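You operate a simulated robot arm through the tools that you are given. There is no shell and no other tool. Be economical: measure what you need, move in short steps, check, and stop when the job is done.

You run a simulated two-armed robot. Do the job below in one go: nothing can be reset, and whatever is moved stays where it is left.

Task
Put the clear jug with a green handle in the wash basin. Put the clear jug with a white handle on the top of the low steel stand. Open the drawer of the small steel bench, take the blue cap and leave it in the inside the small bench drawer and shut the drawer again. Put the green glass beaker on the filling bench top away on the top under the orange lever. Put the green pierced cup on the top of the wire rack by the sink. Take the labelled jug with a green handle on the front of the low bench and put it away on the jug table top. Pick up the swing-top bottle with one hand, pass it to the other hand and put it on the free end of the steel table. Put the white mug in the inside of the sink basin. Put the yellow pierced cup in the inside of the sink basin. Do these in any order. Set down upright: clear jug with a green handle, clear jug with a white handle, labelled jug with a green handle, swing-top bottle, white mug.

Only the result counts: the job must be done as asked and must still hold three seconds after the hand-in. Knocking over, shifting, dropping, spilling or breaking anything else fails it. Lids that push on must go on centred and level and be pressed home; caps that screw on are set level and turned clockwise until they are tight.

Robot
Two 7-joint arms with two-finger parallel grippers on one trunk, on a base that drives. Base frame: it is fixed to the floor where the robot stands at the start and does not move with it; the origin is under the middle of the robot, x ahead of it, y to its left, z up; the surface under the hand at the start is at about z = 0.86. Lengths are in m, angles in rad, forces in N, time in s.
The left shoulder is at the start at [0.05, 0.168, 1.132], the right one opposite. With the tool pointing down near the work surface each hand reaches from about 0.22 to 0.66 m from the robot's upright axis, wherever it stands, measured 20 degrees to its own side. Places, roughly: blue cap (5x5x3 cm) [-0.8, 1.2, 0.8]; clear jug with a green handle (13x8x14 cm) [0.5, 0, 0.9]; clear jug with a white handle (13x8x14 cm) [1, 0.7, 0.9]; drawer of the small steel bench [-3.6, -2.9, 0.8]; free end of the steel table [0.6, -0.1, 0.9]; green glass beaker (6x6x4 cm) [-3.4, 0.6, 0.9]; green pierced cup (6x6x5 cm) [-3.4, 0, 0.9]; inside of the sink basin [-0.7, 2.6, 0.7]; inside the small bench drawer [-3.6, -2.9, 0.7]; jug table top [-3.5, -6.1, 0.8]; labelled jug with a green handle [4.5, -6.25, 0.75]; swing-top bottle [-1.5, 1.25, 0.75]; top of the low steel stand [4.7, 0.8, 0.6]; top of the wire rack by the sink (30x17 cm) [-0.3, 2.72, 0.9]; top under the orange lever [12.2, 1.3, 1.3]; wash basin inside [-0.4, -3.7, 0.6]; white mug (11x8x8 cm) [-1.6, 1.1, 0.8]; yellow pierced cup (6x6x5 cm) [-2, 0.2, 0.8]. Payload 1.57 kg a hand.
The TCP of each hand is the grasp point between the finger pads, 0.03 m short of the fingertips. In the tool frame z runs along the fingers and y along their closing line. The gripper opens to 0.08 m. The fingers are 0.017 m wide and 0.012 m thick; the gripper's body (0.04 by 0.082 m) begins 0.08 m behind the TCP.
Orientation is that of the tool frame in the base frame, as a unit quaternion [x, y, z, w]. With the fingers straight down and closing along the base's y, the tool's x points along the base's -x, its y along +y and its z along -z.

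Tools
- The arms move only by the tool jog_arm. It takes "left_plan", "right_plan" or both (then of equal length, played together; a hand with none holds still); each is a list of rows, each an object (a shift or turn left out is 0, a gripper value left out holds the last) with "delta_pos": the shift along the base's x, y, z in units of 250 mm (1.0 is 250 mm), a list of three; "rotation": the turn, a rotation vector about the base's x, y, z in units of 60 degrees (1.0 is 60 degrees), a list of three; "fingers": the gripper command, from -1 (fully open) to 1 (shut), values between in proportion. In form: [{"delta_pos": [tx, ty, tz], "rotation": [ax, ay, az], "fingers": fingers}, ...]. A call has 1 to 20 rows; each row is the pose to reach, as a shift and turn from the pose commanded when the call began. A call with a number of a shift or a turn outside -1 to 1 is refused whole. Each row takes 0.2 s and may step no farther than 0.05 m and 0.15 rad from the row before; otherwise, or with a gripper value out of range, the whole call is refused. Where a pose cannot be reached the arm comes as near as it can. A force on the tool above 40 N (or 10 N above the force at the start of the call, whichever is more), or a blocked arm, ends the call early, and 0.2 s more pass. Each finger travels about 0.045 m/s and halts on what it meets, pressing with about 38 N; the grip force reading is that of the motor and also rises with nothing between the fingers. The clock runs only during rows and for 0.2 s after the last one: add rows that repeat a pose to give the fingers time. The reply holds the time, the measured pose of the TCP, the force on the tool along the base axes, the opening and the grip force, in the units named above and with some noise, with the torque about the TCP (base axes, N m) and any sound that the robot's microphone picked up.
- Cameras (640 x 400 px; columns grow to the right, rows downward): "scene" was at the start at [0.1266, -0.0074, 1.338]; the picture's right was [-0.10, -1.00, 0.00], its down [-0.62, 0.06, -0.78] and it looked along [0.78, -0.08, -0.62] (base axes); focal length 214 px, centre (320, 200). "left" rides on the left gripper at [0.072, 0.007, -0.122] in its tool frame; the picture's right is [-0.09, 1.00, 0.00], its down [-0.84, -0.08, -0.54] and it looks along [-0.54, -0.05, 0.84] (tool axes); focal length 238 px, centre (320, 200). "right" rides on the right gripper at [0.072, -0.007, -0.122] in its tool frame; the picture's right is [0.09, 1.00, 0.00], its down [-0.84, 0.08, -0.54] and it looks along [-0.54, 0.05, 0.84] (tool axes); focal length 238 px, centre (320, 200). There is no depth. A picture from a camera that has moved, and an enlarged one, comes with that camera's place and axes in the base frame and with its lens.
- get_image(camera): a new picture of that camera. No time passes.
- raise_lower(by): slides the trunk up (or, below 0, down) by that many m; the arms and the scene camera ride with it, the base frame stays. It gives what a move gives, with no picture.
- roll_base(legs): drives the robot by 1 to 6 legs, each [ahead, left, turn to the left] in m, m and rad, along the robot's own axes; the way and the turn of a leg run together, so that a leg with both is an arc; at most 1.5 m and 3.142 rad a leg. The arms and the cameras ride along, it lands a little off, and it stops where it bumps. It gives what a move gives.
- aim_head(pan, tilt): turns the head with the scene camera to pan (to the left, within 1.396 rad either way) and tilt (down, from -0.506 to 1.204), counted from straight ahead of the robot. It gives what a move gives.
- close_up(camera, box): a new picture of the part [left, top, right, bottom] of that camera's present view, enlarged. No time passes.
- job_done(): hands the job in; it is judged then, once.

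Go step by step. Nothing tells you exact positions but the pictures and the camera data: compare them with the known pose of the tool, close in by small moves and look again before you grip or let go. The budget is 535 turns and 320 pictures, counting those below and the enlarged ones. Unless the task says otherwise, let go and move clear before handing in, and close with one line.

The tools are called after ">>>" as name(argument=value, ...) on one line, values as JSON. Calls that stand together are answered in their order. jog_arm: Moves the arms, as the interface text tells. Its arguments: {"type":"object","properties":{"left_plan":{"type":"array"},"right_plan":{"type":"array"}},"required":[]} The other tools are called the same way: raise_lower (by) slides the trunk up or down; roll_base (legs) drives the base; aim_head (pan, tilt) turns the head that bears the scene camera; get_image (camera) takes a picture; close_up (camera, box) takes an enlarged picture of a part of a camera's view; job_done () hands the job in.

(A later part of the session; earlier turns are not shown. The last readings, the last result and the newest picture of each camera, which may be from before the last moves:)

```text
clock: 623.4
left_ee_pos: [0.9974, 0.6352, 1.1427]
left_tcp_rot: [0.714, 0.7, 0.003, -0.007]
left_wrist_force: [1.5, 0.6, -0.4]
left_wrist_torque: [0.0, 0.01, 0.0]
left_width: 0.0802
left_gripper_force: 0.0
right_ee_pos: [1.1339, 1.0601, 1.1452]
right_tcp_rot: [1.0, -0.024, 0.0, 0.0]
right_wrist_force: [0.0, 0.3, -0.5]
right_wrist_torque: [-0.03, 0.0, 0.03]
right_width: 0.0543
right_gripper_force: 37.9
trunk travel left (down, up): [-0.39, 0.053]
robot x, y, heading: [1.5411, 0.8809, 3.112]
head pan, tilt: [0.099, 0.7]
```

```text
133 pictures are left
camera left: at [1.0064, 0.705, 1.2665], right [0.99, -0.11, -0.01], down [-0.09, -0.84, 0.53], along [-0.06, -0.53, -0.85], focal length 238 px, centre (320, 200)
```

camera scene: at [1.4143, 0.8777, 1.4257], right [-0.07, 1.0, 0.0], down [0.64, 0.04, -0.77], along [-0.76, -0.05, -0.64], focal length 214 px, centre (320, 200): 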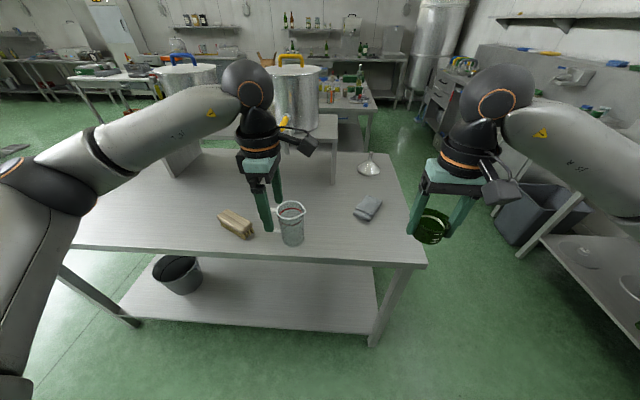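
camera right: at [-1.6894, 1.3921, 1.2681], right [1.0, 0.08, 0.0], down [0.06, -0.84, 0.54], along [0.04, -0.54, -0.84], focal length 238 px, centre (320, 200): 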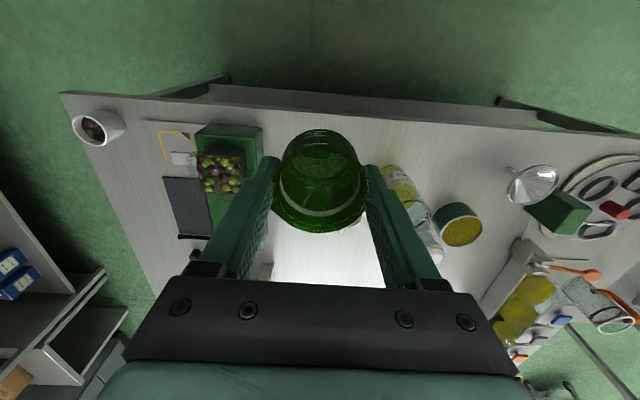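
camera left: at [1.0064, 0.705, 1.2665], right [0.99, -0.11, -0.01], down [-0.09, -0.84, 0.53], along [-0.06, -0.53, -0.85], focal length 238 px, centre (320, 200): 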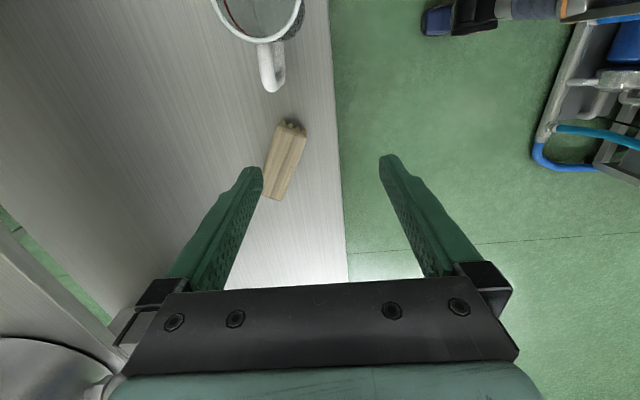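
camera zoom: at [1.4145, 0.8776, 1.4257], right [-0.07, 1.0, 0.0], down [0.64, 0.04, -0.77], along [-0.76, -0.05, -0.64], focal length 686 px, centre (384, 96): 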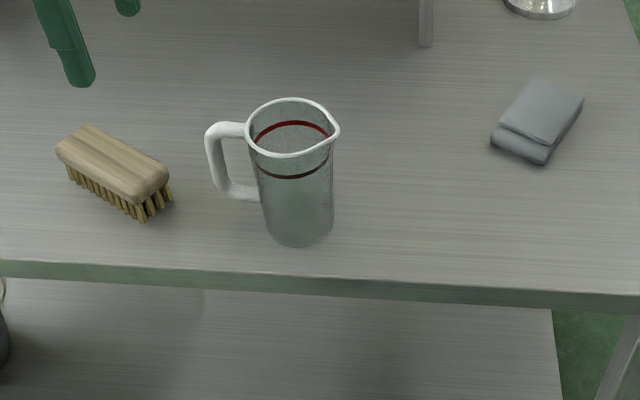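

Handle bar centre ≈(0.948, 0.682), mid z≈0.94. I move the base 0.12 m closer to keep the arm bent, then position above the bar with a small yaw correction.

>>> roll_base(legs=[[0.12, 0, 0]])

>>> jog_arm(left_plan=[{"delta_pos": [0.1, 0.06, 0], "rotation": [0, 0, -0.06]}, {"delta_pos": [0.2, 0.12, 0], "rotation": [0, 0, -0.12]}, {"delta_pos": [0.28, 0.18, -0.05], "rotation": [0, 0, -0.18]}, {"delta_pos": [0.28, 0.18, -0.2], "rotation": [0, 0, -0.18]}, {"delta_pos": [0.28, 0.18, -0.32], "rotation": [0, 0, -0.18]}, {"delta_pos": [0.28, 0.18, -0.32], "rotation": [0, 0, -0.18]}])

>>> get_image(camera="left")

>>> close_up(camera="scene", box=[200, 170, 400, 295])

```text
clock: 624.6
left_ee_pos: [0.8815, 0.6409, 1.1412]
left_tcp_rot: [0.715, 0.699, 0.004, -0.006]
left_wrist_force: [-0.4, 1.0, -1.1]
left_wrist_torque: [-0.02, -0.06, 0.04]
left_width: 0.0802
left_gripper_force: 0.1
right_ee_pos: [1.017, 1.0645, 1.1452]
right_tcp_rot: [1.0, -0.025, 0.0, 0.0]
right_wrist_force: [-0.1, -0.4, -0.7]
right_wrist_torque: [0.02, -0.02, 0.01]
right_width: 0.054
right_gripper_force: 37.5
trunk travel left (down, up): [-0.39, 0.053]
robot x, y, heading: [1.4226, 0.8849, 3.108]
head pan, tilt: [0.099, 0.7]
```

```text
clock: 626.0
left_ee_pos: [0.95, 0.6841, 1.0615]
left_tcp_rot: [0.777, 0.63, 0.003, -0.006]
left_wrist_force: [0.7, -0.6, -0.4]
left_wrist_torque: [0.02, 0.01, -0.04]
left_width: 0.0802
left_gripper_force: 0.0
right_ee_pos: [1.0186, 1.065, 1.1445]
right_tcp_rot: [1.0, -0.026, 0.0, 0.0]
right_wrist_force: [0.6, 0.6, -0.6]
right_wrist_torque: [-0.02, 0.03, 0.0]
right_width: 0.0542
right_gripper_force: 37.3
trunk travel left (down, up): [-0.39, 0.053]
robot x, y, heading: [1.4179, 0.8814, 3.109]
head pan, tilt: [0.099, 0.7]
```

```text
132 pictures are left
camera left: at [0.9721, 0.7519, 1.1868], right [0.95, -0.3, -0.01], down [-0.25, -0.81, 0.53], along [-0.16, -0.51, -0.85], focal length 238 px, centre (320, 200)
```

left: 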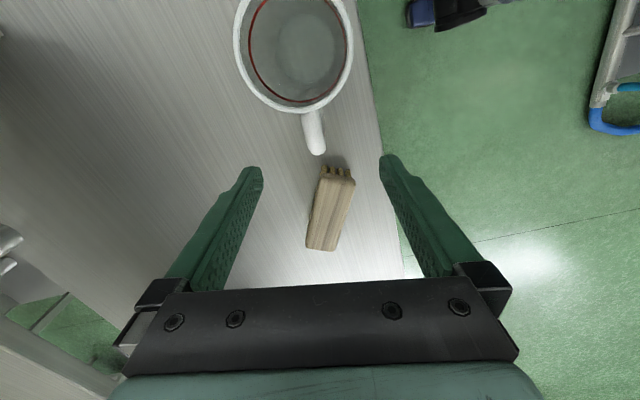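

```text
3.20 times, centred on (300, 232) of scene
camera zoom: at [1.2987, 0.8818, 1.4257], right [-0.07, 1.0, 0.0], down [0.64, 0.04, -0.76], along [-0.76, -0.05, -0.64], focal length 686 px, centre (384, 96)
```

zoom: 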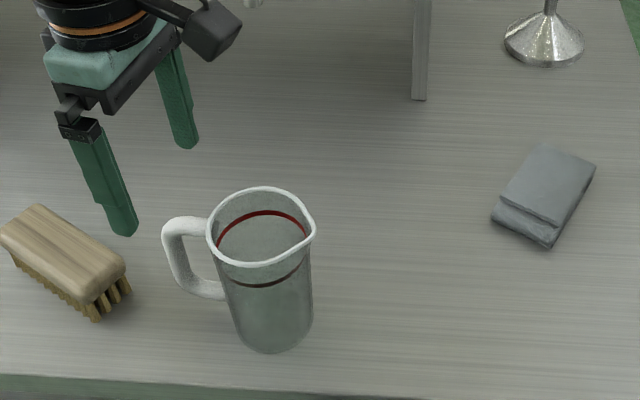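

Aligned with the bar (outer edge at y≈0.675). I descend and grip.

>>> jog_arm(left_plan=[{"delta_pos": [-0.008, 0, -0.12]}, {"delta_pos": [-0.008, 0, -0.24]}, {"delta_pos": [-0.008, 0, -0.36]}, {"delta_pos": [-0.008, 0, -0.465]}, {"delta_pos": [-0.008, 0, -0.465], "fingers": 1}, {"delta_pos": [-0.008, 0, -0.465], "fingers": 1}, {"delta_pos": [-0.008, 0, -0.465], "fingers": 1}, {"delta_pos": [-0.008, 0, -0.465], "fingers": 1}, {"delta_pos": [-0.008, 0, -0.465], "fingers": 1}])

>>> jog_arm(left_plan=[{"delta_pos": [0, 0, 0.08]}, {"delta_pos": [0, 0, 0.16]}, {"delta_pos": [0, 0, 0.16]}])

>>> close_up(camera="scene", box=[200, 170, 400, 295])

```text
clock: 628.0
left_ee_pos: [0.9491, 0.6866, 0.9457]
left_tcp_rot: [0.777, 0.629, 0.004, -0.007]
left_wrist_force: [0.2, -0.6, -0.2]
left_wrist_torque: [-0.04, -0.03, 0.0]
left_width: 0.0155
left_gripper_force: 24.4
right_ee_pos: [1.0182, 1.0646, 1.1456]
right_tcp_rot: [1.0, -0.025, 0.0, 0.0]
right_wrist_force: [-0.1, 0.4, -0.4]
right_wrist_torque: [-0.01, -0.03, 0.02]
right_width: 0.0538
right_gripper_force: 37.4
trunk travel left (down, up): [-0.39, 0.053]
robot x, y, heading: [1.4239, 0.8868, 3.11]
head pan, tilt: [0.099, 0.7]
```

```text
clock: 628.8
left_ee_pos: [0.9515, 0.6866, 0.9832]
left_tcp_rot: [0.777, 0.63, 0.004, -0.007]
left_wrist_force: [-0.2, 0.6, -0.1]
left_wrist_torque: [0.02, 0.01, 0.0]
left_width: 0.0153
left_gripper_force: 31.0
right_ee_pos: [1.0193, 1.0656, 1.1462]
right_tcp_rot: [1.0, -0.025, 0.0, -0.001]
right_wrist_force: [0.7, 0.2, -1.5]
right_wrist_torque: [-0.01, 0.0, -0.01]
right_width: 0.0544
right_gripper_force: 38.0
trunk travel left (down, up): [-0.39, 0.053]
robot x, y, heading: [1.4214, 0.8898, 3.107]
head pan, tilt: [0.099, 0.7]
```

```text
3.20 times, centred on (300, 232) of scene
camera zoom: at [1.2985, 0.8817, 1.4256], right [-0.07, 1.0, 0.0], down [0.64, 0.04, -0.76], along [-0.76, -0.05, -0.64], focal length 686 px, centre (384, 96)
```

zoom: 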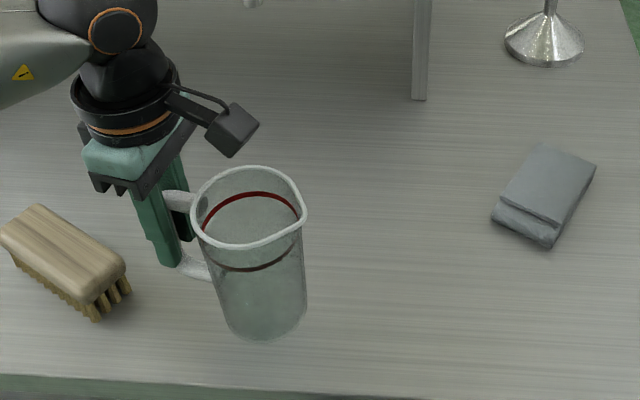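

It lifts. I raise it more and draw back, then check.

>>> jog_arm(left_plan=[{"delta_pos": [0, 0, 0.15]}, {"delta_pos": [0.05, 0, 0.3]}, {"delta_pos": [0.12, 0, 0.42]}, {"delta_pos": [0.2, 0, 0.5]}, {"delta_pos": [0.2, 0, 0.5]}])

>>> get_image(camera="scene")

```text
clock: 630.0
left_ee_pos: [0.9995, 0.6845, 1.1121]
left_tcp_rot: [0.777, 0.629, 0.004, -0.007]
left_wrist_force: [0.9, -0.1, -0.9]
left_wrist_torque: [-0.06, -0.02, 0.02]
left_width: 0.0154
left_gripper_force: 30.5
right_ee_pos: [1.0188, 1.0647, 1.1455]
right_tcp_rot: [1.0, -0.025, 0.0, 0.001]
right_wrist_force: [0.4, -0.3, -1.3]
right_wrist_torque: [-0.02, -0.01, 0.01]
right_width: 0.0541
right_gripper_force: 38.0
trunk travel left (down, up): [-0.39, 0.053]
robot x, y, heading: [1.4186, 0.8856, 3.104]
head pan, tilt: [0.099, 0.7]
```

```text
129 pictures are left
camera scene: at [1.2984, 0.8817, 1.4256], right [-0.07, 1.0, 0.0], down [0.64, 0.04, -0.76], along [-0.76, -0.05, -0.64], focal length 214 px, centre (320, 200)
```

scene: 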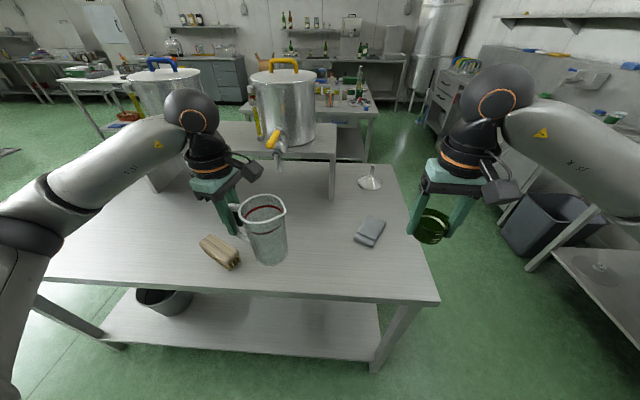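

The jug is held upright. I drive out south to the aisle and then east toward the low stand.

>>> roll_base(legs=[[-0.15, 0, 0], [0, 0, 1.6], [1.2, 0, 0], [0.7, 0, 0], [0, 0, 1.57]])

>>> aim_head(pan=0.35, tilt=0.3)

>>> get_image(camera="scene")

```text
clock: 648.1
left_ee_pos: [1.9448, -0.7925, 1.1118]
left_tcp_rot: [-0.634, 0.773, -0.006, -0.004]
left_wrist_force: [0.0, 1.2, -0.6]
left_wrist_torque: [0.02, -0.01, -0.01]
left_width: 0.0155
left_gripper_force: 30.8
right_ee_pos: [1.929, -1.1719, 1.1448]
right_tcp_rot: [0.02, 1.0, 0.001, -0.001]
right_wrist_force: [0.7, 0.2, -1.4]
right_wrist_torque: [0.01, 0.02, 0.0]
right_width: 0.0543
right_gripper_force: 37.5
trunk travel left (down, up): [-0.39, 0.053]
robot x, y, heading: [1.5269, -0.9956, -0.023]
head pan, tilt: [0.099, 0.7]
```

```text
clock: 649.0
left_ee_pos: [1.9441, -0.7918, 1.1111]
left_tcp_rot: [-0.633, 0.774, -0.007, -0.004]
left_wrist_force: [0.7, 0.1, -1.3]
left_wrist_torque: [0.0, -0.02, -0.03]
left_width: 0.0155
left_gripper_force: 31.1
right_ee_pos: [1.9294, -1.1721, 1.1447]
right_tcp_rot: [0.021, 1.0, 0.0, 0.0]
right_wrist_force: [0.1, -0.2, -0.2]
right_wrist_torque: [-0.01, 0.02, -0.03]
right_width: 0.0542
right_gripper_force: 38.4
trunk travel left (down, up): [-0.39, 0.053]
robot x, y, heading: [1.5247, -0.9945, -0.025]
head pan, tilt: [0.351, 0.3]
```

```text
128 pictures are left
camera scene: at [1.6537, -0.9664, 1.4617], right [0.32, -0.95, 0.0], down [-0.28, -0.1, -0.95], along [0.9, 0.31, -0.3], focal length 214 px, centre (320, 200)
```

scene: 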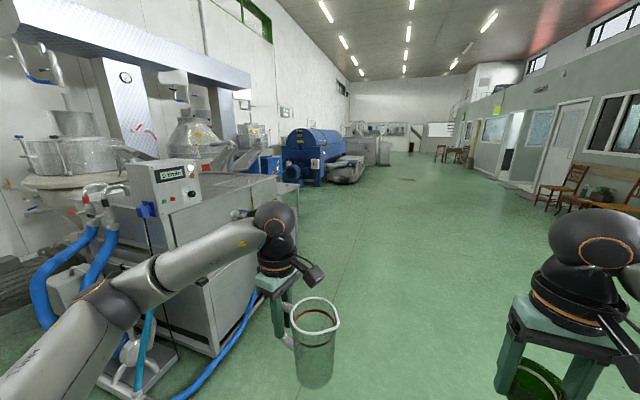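

I continue east along the aisle past the machine.

>>> roll_base(legs=[[1.2, 0, 0.02], [1.2, 0, 0]])

>>> aim_head(pan=0.9, tilt=0.45)

>>> get_image(camera="scene")

```text
clock: 660.8
left_ee_pos: [4.3472, -0.7616, 1.1115]
left_tcp_rot: [-0.644, 0.765, -0.006, -0.004]
left_wrist_force: [-0.2, 0.2, -0.5]
left_wrist_torque: [0.03, -0.02, 0.02]
left_width: 0.0153
left_gripper_force: 30.9
right_ee_pos: [4.3426, -1.1416, 1.1457]
right_tcp_rot: [0.005, 1.0, 0.0, 0.0]
right_wrist_force: [0.2, -0.4, -0.6]
right_wrist_torque: [-0.01, 0.02, 0.03]
right_width: 0.0539
right_gripper_force: 37.7
trunk travel left (down, up): [-0.39, 0.053]
robot x, y, heading: [3.9335, -0.9758, 0.003]
head pan, tilt: [0.351, 0.3]
```

```text
clock: 661.7
left_ee_pos: [4.3465, -0.7612, 1.1113]
left_tcp_rot: [-0.644, 0.765, -0.007, -0.004]
left_wrist_force: [0.4, -0.3, -1.2]
left_wrist_torque: [0.04, -0.01, -0.03]
left_width: 0.0153
left_gripper_force: 31.2
right_ee_pos: [4.3414, -1.1418, 1.1449]
right_tcp_rot: [0.006, 1.0, 0.0, 0.0]
right_wrist_force: [0.6, 0.5, -1.3]
right_wrist_torque: [-0.03, 0.02, 0.02]
right_width: 0.0542
right_gripper_force: 38.2
trunk travel left (down, up): [-0.39, 0.053]
robot x, y, heading: [3.9276, -0.9771, 0.004]
head pan, tilt: [0.901, 0.45]
```

```text
127 pictures are left
camera scene: at [4.0295, -0.9043, 1.4479], right [0.79, -0.62, 0.0], down [-0.27, -0.34, -0.9], along [0.56, 0.71, -0.44], focal length 214 px, centre (320, 200)
```

scene: 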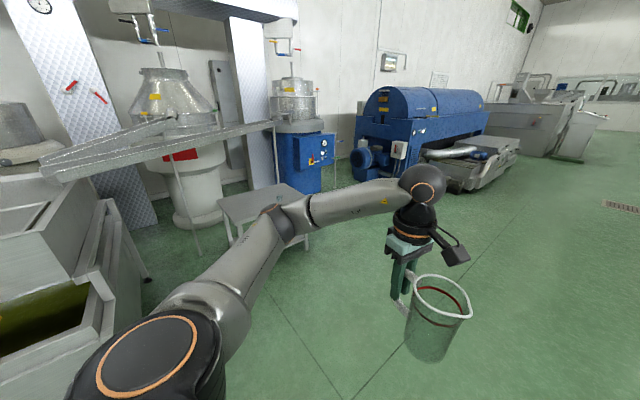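

The low stand is at about x 4.4..5.0, y 0.54..0.92. I go to x≈4.8 and approach it facing north.

>>> roll_base(legs=[[0.87, 0, 0], [0, 0, 1.565], [0.85, 0, 0]])

>>> aim_head(pan=0.1, tilt=0.65)

>>> get_image(camera="scene")

```text
clock: 674.4
left_ee_pos: [4.5795, 0.3037, 1.1113]
left_tcp_rot: [0.997, -0.078, 0.007, -0.002]
left_wrist_force: [-0.4, 0.0, -1.2]
left_wrist_torque: [-0.01, 0.06, 0.02]
left_width: 0.0155
left_gripper_force: 31.2
right_ee_pos: [4.9601, 0.3052, 1.1459]
right_tcp_rot: [0.708, -0.706, 0.0, 0.0]
right_wrist_force: [0.1, 0.2, -0.2]
right_wrist_torque: [0.02, -0.02, -0.03]
right_width: 0.0542
right_gripper_force: 38.2
trunk travel left (down, up): [-0.39, 0.053]
robot x, y, heading: [4.8031, -0.1118, 1.586]
head pan, tilt: [0.901, 0.45]
```

```text
clock: 675.6
left_ee_pos: [4.5792, 0.303, 1.1122]
left_tcp_rot: [0.997, -0.078, 0.007, -0.002]
left_wrist_force: [-0.4, 0.1, -1.3]
left_wrist_torque: [0.0, 0.07, 0.01]
left_width: 0.0152
left_gripper_force: 30.7
right_ee_pos: [4.9604, 0.3054, 1.1458]
right_tcp_rot: [0.708, -0.706, 0.0, 0.0]
right_wrist_force: [-0.9, -0.3, -0.3]
right_wrist_torque: [0.01, -0.02, -0.01]
right_width: 0.0541
right_gripper_force: 37.8
trunk travel left (down, up): [-0.39, 0.053]
robot x, y, heading: [4.8045, -0.105, 1.593]
head pan, tilt: [0.099, 0.649]
```

```text
126 pictures are left
camera scene: at [4.792, 0.0195, 1.43], right [0.99, 0.12, 0.0], down [0.07, -0.6, -0.8], along [-0.1, 0.79, -0.6], focal length 214 px, centre (320, 200)
```

scene: 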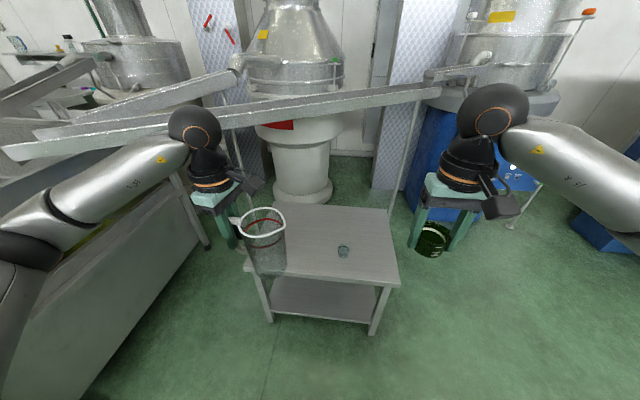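

The stand top spans x 4.42..5.07, y 0.56..1.05, with a small glass at (4.82, 0.70). I target the jug at about (4.62, 0.76). I drive closer and lower the trunk.

>>> roll_base(legs=[[0.33, 0.03, -0.015]])

>>> jog_arm(left_plan=[{"delta_pos": [0, 0.15, 0]}, {"delta_pos": [0, 0.3, 0]}, {"delta_pos": [0, 0.42, 0]}])

>>> raise_lower(by=-0.25)

>>> aim_head(pan=0.15, tilt=0.8)

>>> get_image(camera="scene")

>>> get_image(camera="left")

```text
clock: 677.7
left_ee_pos: [4.5524, 0.625, 1.1119]
left_tcp_rot: [0.996, -0.086, 0.007, -0.002]
left_wrist_force: [0.4, -0.6, -1.1]
left_wrist_torque: [-0.03, 0.03, 0.03]
left_width: 0.0156
left_gripper_force: 31.5
right_ee_pos: [4.9337, 0.6201, 1.1454]
right_tcp_rot: [-0.702, 0.712, 0.001, -0.001]
right_wrist_force: [-0.4, 0.9, -1.3]
right_wrist_torque: [-0.04, -0.01, -0.01]
right_width: 0.0543
right_gripper_force: 37.8
trunk travel left (down, up): [-0.39, 0.053]
robot x, y, heading: [4.7695, 0.2124, 1.574]
head pan, tilt: [0.099, 0.649]
```

```text
clock: 678.5
left_ee_pos: [4.554, 0.7297, 1.112]
left_tcp_rot: [0.996, -0.087, 0.006, -0.001]
left_wrist_force: [0.0, 1.0, -0.7]
left_wrist_torque: [-0.02, 0.03, -0.01]
left_width: 0.0151
left_gripper_force: 30.8
right_ee_pos: [4.9335, 0.6206, 1.1453]
right_tcp_rot: [-0.702, 0.712, 0.0, 0.0]
right_wrist_force: [0.2, -0.4, -0.9]
right_wrist_torque: [0.01, -0.01, 0.01]
right_width: 0.0543
right_gripper_force: 37.9
trunk travel left (down, up): [-0.39, 0.053]
robot x, y, heading: [4.7685, 0.209, 1.574]
head pan, tilt: [0.099, 0.649]
```

```text
clock: 681.1
left_ee_pos: [4.5524, 0.728, 0.8617]
left_tcp_rot: [0.996, -0.086, 0.008, -0.003]
left_wrist_force: [-0.5, -0.3, -1.0]
left_wrist_torque: [0.04, 0.0, 0.03]
left_width: 0.0152
left_gripper_force: 31.0
right_ee_pos: [4.9328, 0.6195, 0.8954]
right_tcp_rot: [-0.702, 0.712, -0.001, -0.001]
right_wrist_force: [1.5, 0.2, -1.2]
right_wrist_torque: [-0.02, 0.0, 0.0]
right_width: 0.0541
right_gripper_force: 37.9
trunk travel left (down, up): [-0.14, 0.303]
robot x, y, heading: [4.7718, 0.2089, 1.571]
head pan, tilt: [0.099, 0.649]
```

```text
clock: 681.8
left_ee_pos: [4.5532, 0.7283, 0.8607]
left_tcp_rot: [0.996, -0.086, 0.007, -0.002]
left_wrist_force: [-0.4, 0.2, -1.0]
left_wrist_torque: [0.01, 0.06, 0.01]
left_width: 0.0155
left_gripper_force: 31.2
right_ee_pos: [4.9322, 0.6192, 0.8954]
right_tcp_rot: [-0.702, 0.712, 0.001, 0.0]
right_wrist_force: [-0.1, -0.1, -0.4]
right_wrist_torque: [0.0, -0.01, -0.01]
right_width: 0.0542
right_gripper_force: 38.2
trunk travel left (down, up): [-0.14, 0.303]
robot x, y, heading: [4.7696, 0.21, 1.571]
head pan, tilt: [0.15, 0.799]
```

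```text
125 pictures are left
camera scene: at [4.7572, 0.3308, 1.1675], right [0.99, 0.15, 0.0], down [0.11, -0.71, -0.7], along [-0.11, 0.69, -0.72], focal length 214 px, centre (320, 200)
```

scene: 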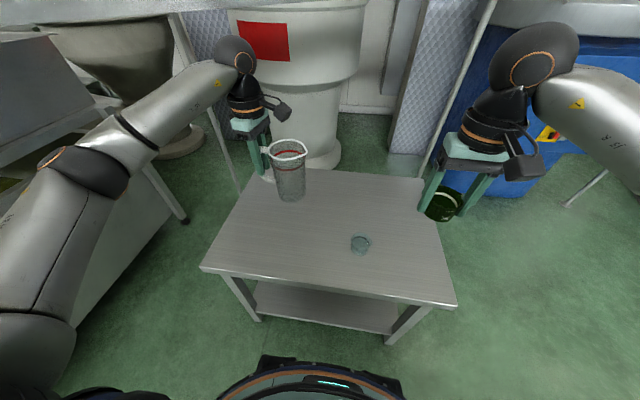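

```text
124 pictures are left
camera left: at [4.6213, 0.709, 0.9861], right [-0.26, -0.97, -0.01], down [-0.82, 0.22, 0.53], along [-0.51, 0.14, -0.85], focal length 238 px, centre (320, 200)
```

left: 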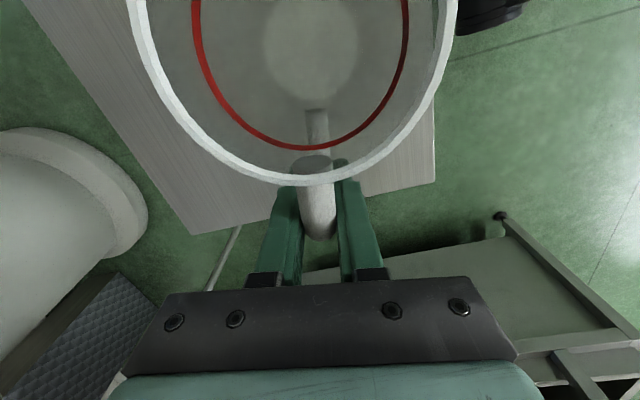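

The jug is above the stand (top z≈0.60) at about (4.64, 0.71), clear of the small glass. I lower it.

>>> jog_arm(left_plan=[{"delta_pos": [0, 0.04, -0.12]}, {"delta_pos": [0, 0.06, -0.26]}, {"delta_pos": [0, 0.06, -0.4]}, {"delta_pos": [0, 0.06, -0.54]}, {"delta_pos": [0, 0.06, -0.64]}, {"delta_pos": [0, 0.06, -0.64]}])

>>> jog_arm(left_plan=[{"delta_pos": [0, 0, -0.05]}, {"delta_pos": [0, 0, -0.05]}])

>>> close_up(camera="scene", box=[180, 120, 380, 245])

```text
clock: 683.2
left_ee_pos: [4.5524, 0.7464, 0.7002]
left_tcp_rot: [0.996, -0.086, 0.008, -0.002]
left_wrist_force: [0.1, 0.0, -1.1]
left_wrist_torque: [0.01, 0.01, -0.01]
left_width: 0.0153
left_gripper_force: 31.2
right_ee_pos: [4.9331, 0.6195, 0.8955]
right_tcp_rot: [-0.702, 0.712, 0.001, 0.0]
right_wrist_force: [-0.1, -0.1, -1.5]
right_wrist_torque: [-0.02, 0.0, -0.01]
right_width: 0.0541
right_gripper_force: 38.1
trunk travel left (down, up): [-0.14, 0.303]
robot x, y, heading: [4.7697, 0.2084, 1.571]
head pan, tilt: [0.15, 0.799]
```

```text
clock: 683.8
left_ee_pos: [4.5524, 0.7438, 0.6881]
left_tcp_rot: [0.996, -0.087, 0.006, -0.002]
left_wrist_force: [0.6, -0.1, -1.5]
left_wrist_torque: [0.02, 0.07, 0.02]
left_width: 0.0154
left_gripper_force: 30.4
right_ee_pos: [4.9329, 0.6194, 0.8951]
right_tcp_rot: [-0.702, 0.712, 0.0, 0.0]
right_wrist_force: [0.5, 0.0, -0.9]
right_wrist_torque: [0.0, 0.03, 0.01]
right_width: 0.0541
right_gripper_force: 38.0
trunk travel left (down, up): [-0.14, 0.303]
robot x, y, heading: [4.7659, 0.2104, 1.572]
head pan, tilt: [0.15, 0.799]
```

```text
3.20 times, centred on (280, 182) of scene
camera zoom: at [4.7572, 0.3308, 1.1674], right [0.99, 0.15, 0.0], down [0.11, -0.71, -0.7], along [-0.11, 0.69, -0.72], focal length 686 px, centre (448, 256)
```

zoom: 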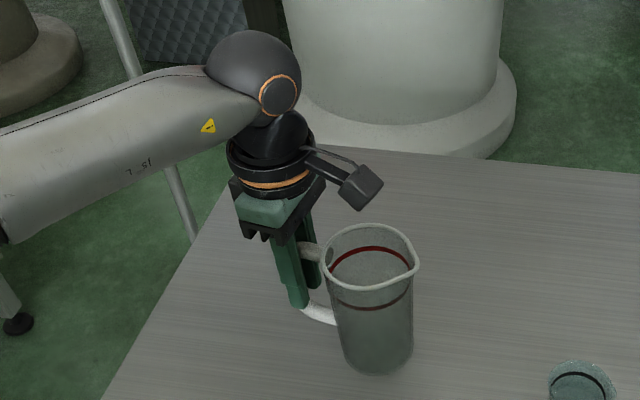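

Not in contact yet; I continue down in small steps.

>>> jog_arm(left_plan=[{"delta_pos": [0, 0, -0.03]}, {"delta_pos": [0, 0, -0.06]}, {"delta_pos": [0, 0, -0.06]}])

>>> jog_arm(left_plan=[{"delta_pos": [0, 0, -0.03]}, {"delta_pos": [0, 0, -0.03]}])

```text
clock: 684.6
left_ee_pos: [4.5531, 0.7446, 0.6788]
left_tcp_rot: [0.996, -0.085, 0.007, -0.005]
left_wrist_force: [-6.2, 2.7, 21.8]
left_wrist_torque: [-0.04, -0.36, 0.03]
left_width: 0.0154
left_gripper_force: 31.4
right_ee_pos: [4.9342, 0.6187, 0.8965]
right_tcp_rot: [-0.702, 0.712, 0.0, 0.0]
right_wrist_force: [0.1, 0.6, 0.0]
right_wrist_torque: [-0.02, -0.01, 0.01]
right_width: 0.0541
right_gripper_force: 38.1
trunk travel left (down, up): [-0.14, 0.303]
robot x, y, heading: [4.7659, 0.2111, 1.576]
head pan, tilt: [0.15, 0.799]
```

```text
clock: 685.2
left_ee_pos: [4.555, 0.7446, 0.6694]
left_tcp_rot: [0.996, -0.087, 0.007, -0.004]
left_wrist_force: [-3.1, 0.8, 20.0]
left_wrist_torque: [-0.13, -0.55, -0.02]
left_width: 0.0152
left_gripper_force: 31.3
right_ee_pos: [4.9329, 0.6181, 0.8961]
right_tcp_rot: [-0.702, 0.712, 0.001, 0.001]
right_wrist_force: [0.0, 0.1, -0.7]
right_wrist_torque: [-0.04, 0.0, -0.01]
right_width: 0.0543
right_gripper_force: 37.9
trunk travel left (down, up): [-0.14, 0.303]
robot x, y, heading: [4.7689, 0.2075, 1.573]
head pan, tilt: [0.15, 0.799]
```

In contact. I open and raise the hand straight up.

>>> jog_arm(left_plan=[{"delta_pos": [0, 0, 0.01], "fingers": -1}, {"delta_pos": [0, 0, 0.01], "fingers": -1}, {"delta_pos": [0, 0, 0.01], "fingers": -1}, {"delta_pos": [0, 0, 0.01], "fingers": -1}, {"delta_pos": [0, 0, 0.01], "fingers": -1}])

>>> jog_arm(left_plan=[{"delta_pos": [0, 0, 0.1]}, {"delta_pos": [0, 0, 0.25]}, {"delta_pos": [0, 0, 0.4]}, {"delta_pos": [0, 0, 0.55]}, {"delta_pos": [0, 0, 0.7]}, {"delta_pos": [0, -0.1, 0.85]}])

>>> close_up(camera="scene", box=[180, 120, 380, 245])

```text
clock: 686.4
left_ee_pos: [4.5534, 0.7442, 0.668]
left_tcp_rot: [0.996, -0.086, 0.007, -0.001]
left_wrist_force: [0.5, 0.1, 0.0]
left_wrist_torque: [-0.04, -0.01, 0.0]
left_width: 0.0802
left_gripper_force: 0.1
right_ee_pos: [4.9334, 0.6197, 0.8956]
right_tcp_rot: [-0.702, 0.712, 0.0, 0.0]
right_wrist_force: [-0.4, 0.6, -1.1]
right_wrist_torque: [-0.01, -0.02, -0.03]
right_width: 0.0539
right_gripper_force: 38.1
trunk travel left (down, up): [-0.14, 0.303]
robot x, y, heading: [4.7698, 0.2083, 1.577]
head pan, tilt: [0.15, 0.799]
```

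```text
clock: 687.8
left_ee_pos: [4.553, 0.7197, 0.8801]
left_tcp_rot: [0.996, -0.086, 0.006, -0.002]
left_wrist_force: [0.4, -0.2, 0.4]
left_wrist_torque: [0.01, 0.01, 0.0]
left_width: 0.0801
left_gripper_force: 0.1
right_ee_pos: [4.9331, 0.6202, 0.8956]
right_tcp_rot: [-0.702, 0.712, -0.001, -0.001]
right_wrist_force: [-0.1, 0.6, -0.7]
right_wrist_torque: [-0.02, -0.03, 0.01]
right_width: 0.054
right_gripper_force: 38.0
trunk travel left (down, up): [-0.14, 0.303]
robot x, y, heading: [4.7691, 0.2081, 1.575]
head pan, tilt: [0.15, 0.799]
```

```text
3.20 times, centred on (280, 182) of scene
camera zoom: at [4.7572, 0.3306, 1.1674], right [0.99, 0.15, 0.0], down [0.11, -0.71, -0.7], along [-0.11, 0.69, -0.72], focal length 686 px, centre (448, 256)
```

zoom: 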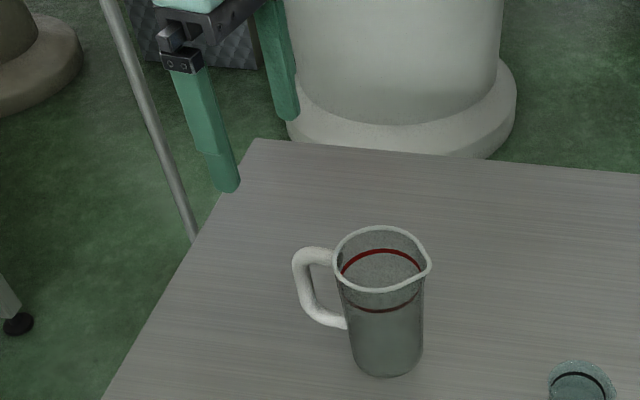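

The white-handled jug stands on the low stand. Now the beaker goes to the lever top at (12.2, 1.3, 1.3). I tuck the left hand, raise the trunk, back off and drive east.

>>> jog_arm(left_plan=[{"delta_pos": [0.05, -0.12, 0.08]}, {"delta_pos": [0.1, -0.24, 0.12]}, {"delta_pos": [0.12, -0.36, 0.12]}, {"delta_pos": [0.12, -0.44, 0.12]}])

>>> raise_lower(by=0.25)

>>> roll_base(legs=[[-1.2, 0, 0], [0, 0, -1.57], [1.45, 0, 0]])

>>> aim_head(pan=0.2, tilt=0.2)

>>> get_image(camera="scene")

```text
clock: 688.8
left_ee_pos: [4.5813, 0.6087, 0.9094]
left_tcp_rot: [0.996, -0.086, 0.007, -0.002]
left_wrist_force: [-0.3, 0.8, 0.3]
left_wrist_torque: [-0.05, 0.0, 0.04]
left_width: 0.0798
left_gripper_force: 0.0
right_ee_pos: [4.9342, 0.6193, 0.895]
right_tcp_rot: [-0.702, 0.712, 0.0, 0.0]
right_wrist_force: [0.3, 0.4, -1.3]
right_wrist_torque: [0.0, 0.01, -0.02]
right_width: 0.0538
right_gripper_force: 38.5
trunk travel left (down, up): [-0.14, 0.303]
robot x, y, heading: [4.7654, 0.211, 1.576]
head pan, tilt: [0.15, 0.799]
```

```text
clock: 691.4
left_ee_pos: [4.5806, 0.6079, 1.1576]
left_tcp_rot: [0.996, -0.086, 0.007, -0.003]
left_wrist_force: [0.5, -0.5, 0.1]
left_wrist_torque: [0.0, -0.01, 0.01]
left_width: 0.0801
left_gripper_force: 0.0
right_ee_pos: [4.9339, 0.62, 1.145]
right_tcp_rot: [-0.702, 0.712, 0.0, 0.0]
right_wrist_force: [-0.1, -0.5, 0.0]
right_wrist_torque: [0.02, 0.0, 0.01]
right_width: 0.0541
right_gripper_force: 38.2
trunk travel left (down, up): [-0.39, 0.053]
robot x, y, heading: [4.7656, 0.2117, 1.572]
head pan, tilt: [0.15, 0.799]
```

```text
clock: 708.3
left_ee_pos: [6.6257, -0.8318, 1.1583]
left_tcp_rot: [-0.647, 0.763, -0.007, -0.004]
left_wrist_force: [0.6, 0.8, -0.2]
left_wrist_torque: [-0.01, -0.02, 0.01]
left_width: 0.0798
left_gripper_force: 0.2
right_ee_pos: [6.6392, -1.1835, 1.145]
right_tcp_rot: [0.003, 1.0, -0.001, 0.0]
right_wrist_force: [-0.7, -0.5, -0.4]
right_wrist_torque: [0.04, 0.0, 0.03]
right_width: 0.054
right_gripper_force: 38.3
trunk travel left (down, up): [-0.39, 0.053]
robot x, y, heading: [6.2296, -1.0204, 0.01]
head pan, tilt: [0.15, 0.799]
```

```text
clock: 709.3
left_ee_pos: [6.6256, -0.8321, 1.1582]
left_tcp_rot: [-0.647, 0.762, -0.007, -0.003]
left_wrist_force: [-0.1, -0.2, -0.6]
left_wrist_torque: [0.0, -0.01, 0.02]
left_width: 0.0799
left_gripper_force: 0.0
right_ee_pos: [6.64, -1.1837, 1.145]
right_tcp_rot: [0.003, 1.0, 0.0, 0.0]
right_wrist_force: [0.1, 0.0, -0.6]
right_wrist_torque: [0.01, 0.0, -0.04]
right_width: 0.0542
right_gripper_force: 38.2
trunk travel left (down, up): [-0.39, 0.053]
robot x, y, heading: [6.2253, -1.024, 0.009]
head pan, tilt: [0.201, 0.201]
```

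```text
121 pictures are left
camera scene: at [6.3599, -1.0012, 1.471], right [0.21, -0.98, 0.0], down [-0.2, -0.04, -0.98], along [0.96, 0.21, -0.2], focal length 214 px, centre (320, 200)
```

scene: 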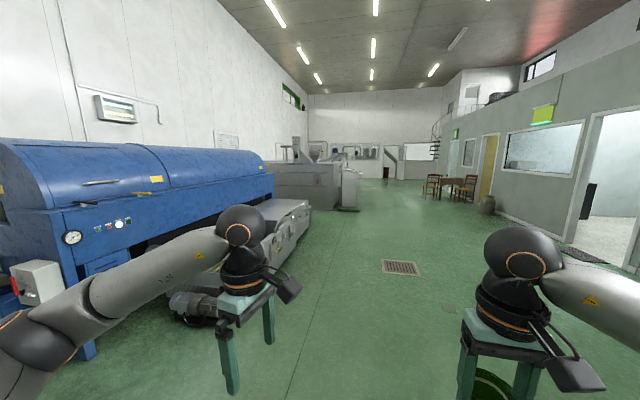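

I continue east 4 m and look.

>>> roll_base(legs=[[1.5, 0, 0], [1.5, 0, 0], [1.3, 0, 0]])

>>> aim_head(pan=0.6, tilt=0.2)

>>> get_image(camera="scene")

```text
clock: 729.8
left_ee_pos: [10.9241, -0.7962, 1.1577]
left_tcp_rot: [-0.643, 0.766, -0.007, -0.003]
left_wrist_force: [0.6, -0.3, 0.0]
left_wrist_torque: [-0.01, -0.01, -0.04]
left_width: 0.08
left_gripper_force: 0.1
right_ee_pos: [10.9355, -1.149, 1.1451]
right_tcp_rot: [0.007, 1.0, 0.0, 0.001]
right_wrist_force: [0.1, -0.4, -0.6]
right_wrist_torque: [-0.03, 0.01, -0.01]
right_width: 0.0541
right_gripper_force: 38.0
trunk travel left (down, up): [-0.39, 0.053]
robot x, y, heading: [10.527, -0.9828, 0.006]
head pan, tilt: [0.201, 0.201]
```

```text
clock: 730.7
left_ee_pos: [10.9241, -0.7966, 1.1591]
left_tcp_rot: [-0.643, 0.765, -0.006, -0.003]
left_wrist_force: [-0.1, 0.5, -0.2]
left_wrist_torque: [0.02, 0.01, 0.0]
left_width: 0.0797
left_gripper_force: 0.1
right_ee_pos: [10.9344, -1.1489, 1.1457]
right_tcp_rot: [0.007, 1.0, 0.0, 0.0]
right_wrist_force: [-0.4, -0.4, -0.2]
right_wrist_torque: [0.02, 0.0, 0.01]
right_width: 0.0543
right_gripper_force: 38.1
trunk travel left (down, up): [-0.39, 0.053]
robot x, y, heading: [10.5304, -0.9871, 0.008]
head pan, tilt: [0.6, 0.201]
```

```text
120 pictures are left
camera scene: at [10.6429, -0.93, 1.4711], right [0.57, -0.82, 0.0], down [-0.16, -0.11, -0.98], along [0.81, 0.56, -0.2], focal length 214 px, centre (320, 200)
```

scene: 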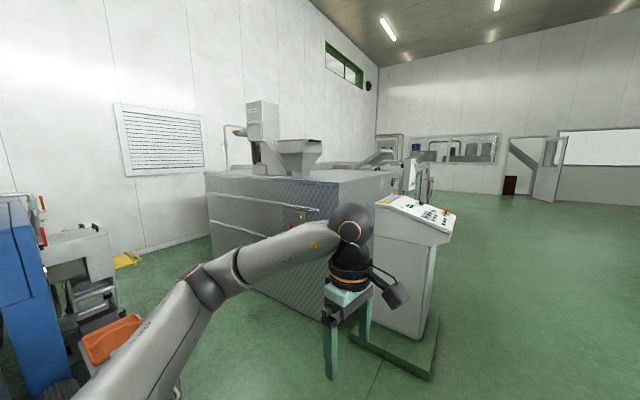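

The top is likely the machine's left part. I zoom there.

>>> close_up(camera="scene", box=[180, 90, 420, 240])

```text
2.67 times, centred on (300, 165) of scene
camera zoom: at [10.6429, -0.93, 1.4711], right [0.57, -0.82, 0.0], down [-0.16, -0.11, -0.98], along [0.81, 0.56, -0.2], focal length 572 px, centre (373, 293)
```

zoom: 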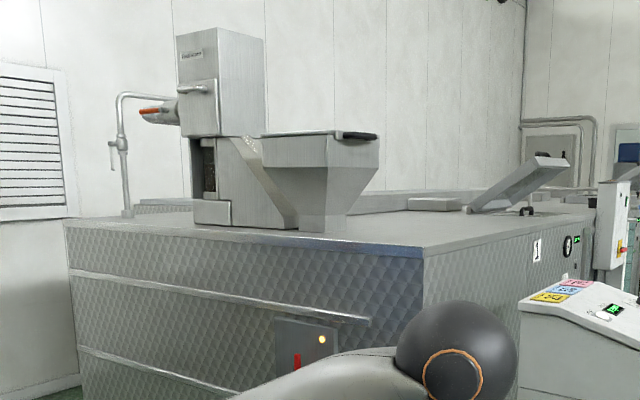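

I move nearer to see the top and the gap at its west side: raise the trunk, go to x≈11.3 and look north.

>>> raise_lower(by=0.05)

>>> roll_base(legs=[[0.75, 0, 0], [0, 0, 1.565]])

>>> aim_head(pan=0, tilt=0.35)

>>> get_image(camera="scene")

```text
clock: 731.6
left_ee_pos: [10.9241, -0.7964, 1.2094]
left_tcp_rot: [-0.643, 0.766, -0.007, -0.004]
left_wrist_force: [-0.2, 0.5, -0.4]
left_wrist_torque: [0.02, 0.02, 0.01]
left_width: 0.0801
left_gripper_force: 0.1
right_ee_pos: [10.9352, -1.1496, 1.195]
right_tcp_rot: [0.007, 1.0, 0.0, 0.0]
right_wrist_force: [-0.1, 0.2, -0.5]
right_wrist_torque: [0.03, 0.03, -0.01]
right_width: 0.0541
right_gripper_force: 38.1
trunk travel left (down, up): [-0.44, 0.003]
robot x, y, heading: [10.5242, -0.9807, 0.009]
head pan, tilt: [0.6, 0.201]
```

```text
clock: 739.5
left_ee_pos: [11.101, -0.5809, 1.2085]
left_tcp_rot: [0.995, -0.099, 0.006, -0.002]
left_wrist_force: [-0.6, 0.1, 0.0]
left_wrist_torque: [-0.01, 0.01, 0.02]
left_width: 0.0797
left_gripper_force: 0.0
right_ee_pos: [11.4522, -0.5792, 1.1958]
right_tcp_rot: [-0.692, 0.722, 0.0, 0.0]
right_wrist_force: [0.0, 0.2, -0.5]
right_wrist_torque: [-0.02, -0.01, -0.01]
right_width: 0.0543
right_gripper_force: 37.6
trunk travel left (down, up): [-0.44, 0.003]
robot x, y, heading: [11.2771, -0.984, 1.551]
head pan, tilt: [0.6, 0.201]
```

```text
clock: 740.5
left_ee_pos: [11.1007, -0.5792, 1.2083]
left_tcp_rot: [0.995, -0.101, 0.007, -0.001]
left_wrist_force: [0.1, 0.4, -0.2]
left_wrist_torque: [0.02, 0.0, 0.0]
left_width: 0.0799
left_gripper_force: 0.0
right_ee_pos: [11.4532, -0.5795, 1.1958]
right_tcp_rot: [-0.692, 0.722, 0.0, 0.0]
right_wrist_force: [-0.2, -1.3, -1.5]
right_wrist_torque: [-0.01, 0.02, -0.01]
right_width: 0.0542
right_gripper_force: 37.9
trunk travel left (down, up): [-0.44, 0.003]
robot x, y, heading: [11.2812, -0.9827, 1.548]
head pan, tilt: [0.0, 0.351]
```

```text
118 pictures are left
camera scene: at [11.2808, -0.8503, 1.5071], right [1.0, -0.02, 0.0], down [-0.01, -0.34, -0.94], along [0.02, 0.94, -0.34], focal length 214 px, centre (320, 200)
```

scene: 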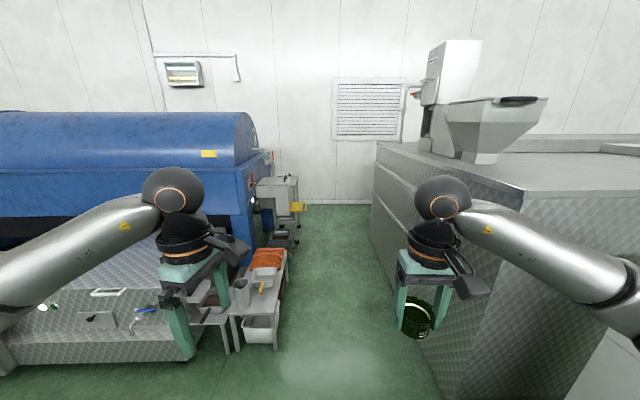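

The machine's top (z≈1.28) has its west edge at x≈12.0; the orange lever is above (12.2, 1.35). I'll enter the gap, turn east and set the beaker down there. First I raise both hands to test the reach at that height.

>>> jog_arm(left_plan=[{"delta_pos": [0, 0, 0.15]}, {"delta_pos": [0, 0, 0.3]}, {"delta_pos": [0, 0, 0.45]}, {"delta_pos": [0, 0, 0.6]}, {"delta_pos": [0, 0, 0.6]}], right_plan=[{"delta_pos": [0, 0, 0.15]}, {"delta_pos": [0, 0, 0.3]}, {"delta_pos": [0, 0, 0.45]}, {"delta_pos": [0, 0, 0.6]}, {"delta_pos": [0, 0, 0.72]}])

```text
clock: 741.7
left_ee_pos: [11.1004, -0.5798, 1.3574]
left_tcp_rot: [0.995, -0.1, 0.008, -0.002]
left_wrist_force: [-0.4, -0.5, -0.2]
left_wrist_torque: [-0.02, -0.01, 0.0]
left_width: 0.0803
left_gripper_force: 0.1
right_ee_pos: [11.4507, -0.5784, 1.3791]
right_tcp_rot: [-0.692, 0.722, 0.0, 0.0]
right_wrist_force: [0.8, 0.3, -0.7]
right_wrist_torque: [-0.04, 0.01, -0.02]
right_width: 0.054
right_gripper_force: 38.2
trunk travel left (down, up): [-0.44, 0.003]
robot x, y, heading: [11.2766, -0.9877, 1.55]
head pan, tilt: [0.0, 0.351]
```

Both hands reach that height. I drive into the gap.

>>> roll_base(legs=[[0.3, -0.2, 0.02], [1.2, 0, 0], [0.9, 0, 0]])

>>> aim_head(pan=-0.8, tilt=0.4)

>>> get_image(camera="scene")

```text
clock: 754.2
left_ee_pos: [11.3028, 1.828, 1.3572]
left_tcp_rot: [0.996, -0.087, 0.007, -0.002]
left_wrist_force: [-0.6, -0.3, 0.9]
left_wrist_torque: [0.0, -0.01, -0.01]
left_width: 0.0798
left_gripper_force: 0.1
right_ee_pos: [11.6504, 1.841, 1.3792]
right_tcp_rot: [-0.703, 0.711, 0.0, 0.0]
right_wrist_force: [-0.6, 1.7, -0.9]
right_wrist_torque: [0.01, 0.01, -0.01]
right_width: 0.0539
right_gripper_force: 38.1
trunk travel left (down, up): [-0.44, 0.003]
robot x, y, heading: [11.4898, 1.4285, 1.576]
head pan, tilt: [0.0, 0.351]
```

```text
clock: 755.3
left_ee_pos: [11.3021, 1.828, 1.358]
left_tcp_rot: [0.996, -0.086, 0.007, -0.001]
left_wrist_force: [-0.2, -0.4, 0.1]
left_wrist_torque: [0.0, 0.0, 0.0]
left_width: 0.0801
left_gripper_force: 0.0
right_ee_pos: [11.6507, 1.8398, 1.3786]
right_tcp_rot: [-0.703, 0.711, 0.0, 0.0]
right_wrist_force: [-0.3, 0.5, -0.4]
right_wrist_torque: [-0.01, 0.0, -0.01]
right_width: 0.0542
right_gripper_force: 37.7
trunk travel left (down, up): [-0.44, 0.003]
robot x, y, heading: [11.4878, 1.4304, 1.572]
head pan, tilt: [-0.799, 0.4]
```

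```text
117 pictures are left
camera scene: at [11.555, 1.5354, 1.5025], right [0.7, -0.71, 0.0], down [-0.28, -0.27, -0.92], along [0.66, 0.65, -0.39], focal length 214 px, centre (320, 200)
```

scene: 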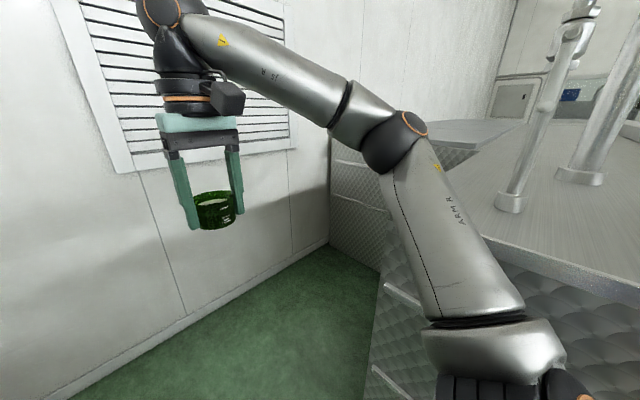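

I turn right to face the machine and look at its top.

>>> roll_base(legs=[[0, 0, -1.57]])

>>> aim_head(pan=-0.2, tilt=0.35)

>>> get_image(camera="scene")

>>> get_image(camera="right")

```text
clock: 759.5
left_ee_pos: [11.8844, 1.6228, 1.3581]
left_tcp_rot: [-0.651, 0.759, -0.007, -0.003]
left_wrist_force: [-0.3, 0.7, -0.3]
left_wrist_torque: [0.0, 0.01, 0.03]
left_width: 0.08
left_gripper_force: 0.0
right_ee_pos: [11.9028, 1.2746, 1.3779]
right_tcp_rot: [-0.002, 1.0, 0.0, 0.0]
right_wrist_force: [0.2, 0.5, -0.4]
right_wrist_torque: [-0.02, 0.0, -0.01]
right_width: 0.0541
right_gripper_force: 37.6
trunk travel left (down, up): [-0.44, 0.003]
robot x, y, heading: [11.4877, 1.4269, 0.023]
head pan, tilt: [-0.799, 0.4]
```

```text
clock: 760.5
left_ee_pos: [11.8832, 1.6226, 1.3573]
left_tcp_rot: [-0.651, 0.759, -0.007, -0.003]
left_wrist_force: [0.2, -0.6, 0.3]
left_wrist_torque: [0.0, 0.02, -0.01]
left_width: 0.0799
left_gripper_force: 0.0
right_ee_pos: [11.902, 1.2747, 1.3775]
right_tcp_rot: [-0.003, 1.0, 0.0, 0.0]
right_wrist_force: [-0.1, -0.6, -0.1]
right_wrist_torque: [0.01, 0.05, 0.0]
right_width: 0.0539
right_gripper_force: 38.0
trunk travel left (down, up): [-0.44, 0.003]
robot x, y, heading: [11.4863, 1.4317, 0.021]
head pan, tilt: [-0.201, 0.351]
```

```text
116 pictures are left
camera scene: at [11.6207, 1.4148, 1.5071], right [-0.18, -0.98, 0.0], down [-0.34, 0.06, -0.94], along [0.92, -0.17, -0.34], focal length 214 px, centre (320, 200)
```

scene: 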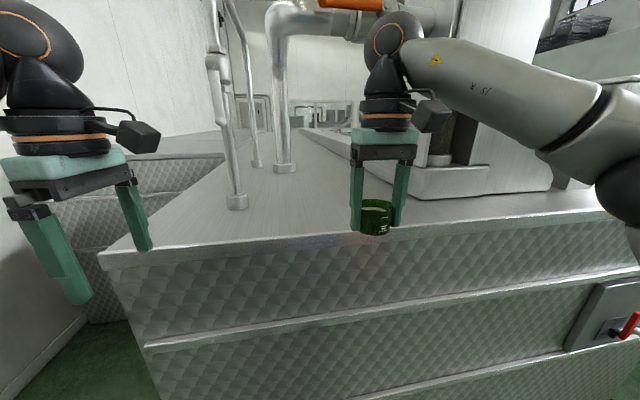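

```text
115 pictures are left
camera right: at [11.8312, 1.2659, 1.5008], right [-0.1, 1.0, 0.0], down [0.84, 0.08, 0.54], along [0.54, 0.05, -0.84], focal length 238 px, centre (320, 200)
```

right: 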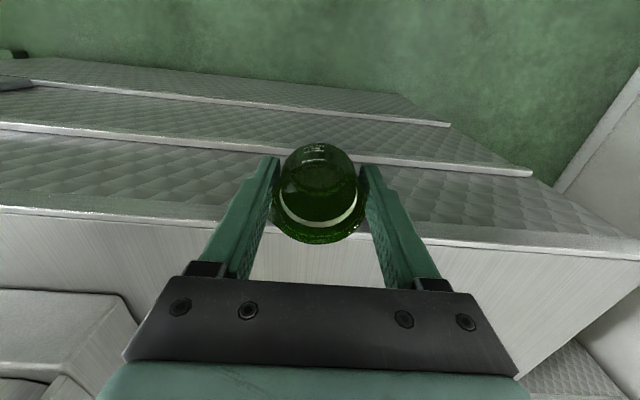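

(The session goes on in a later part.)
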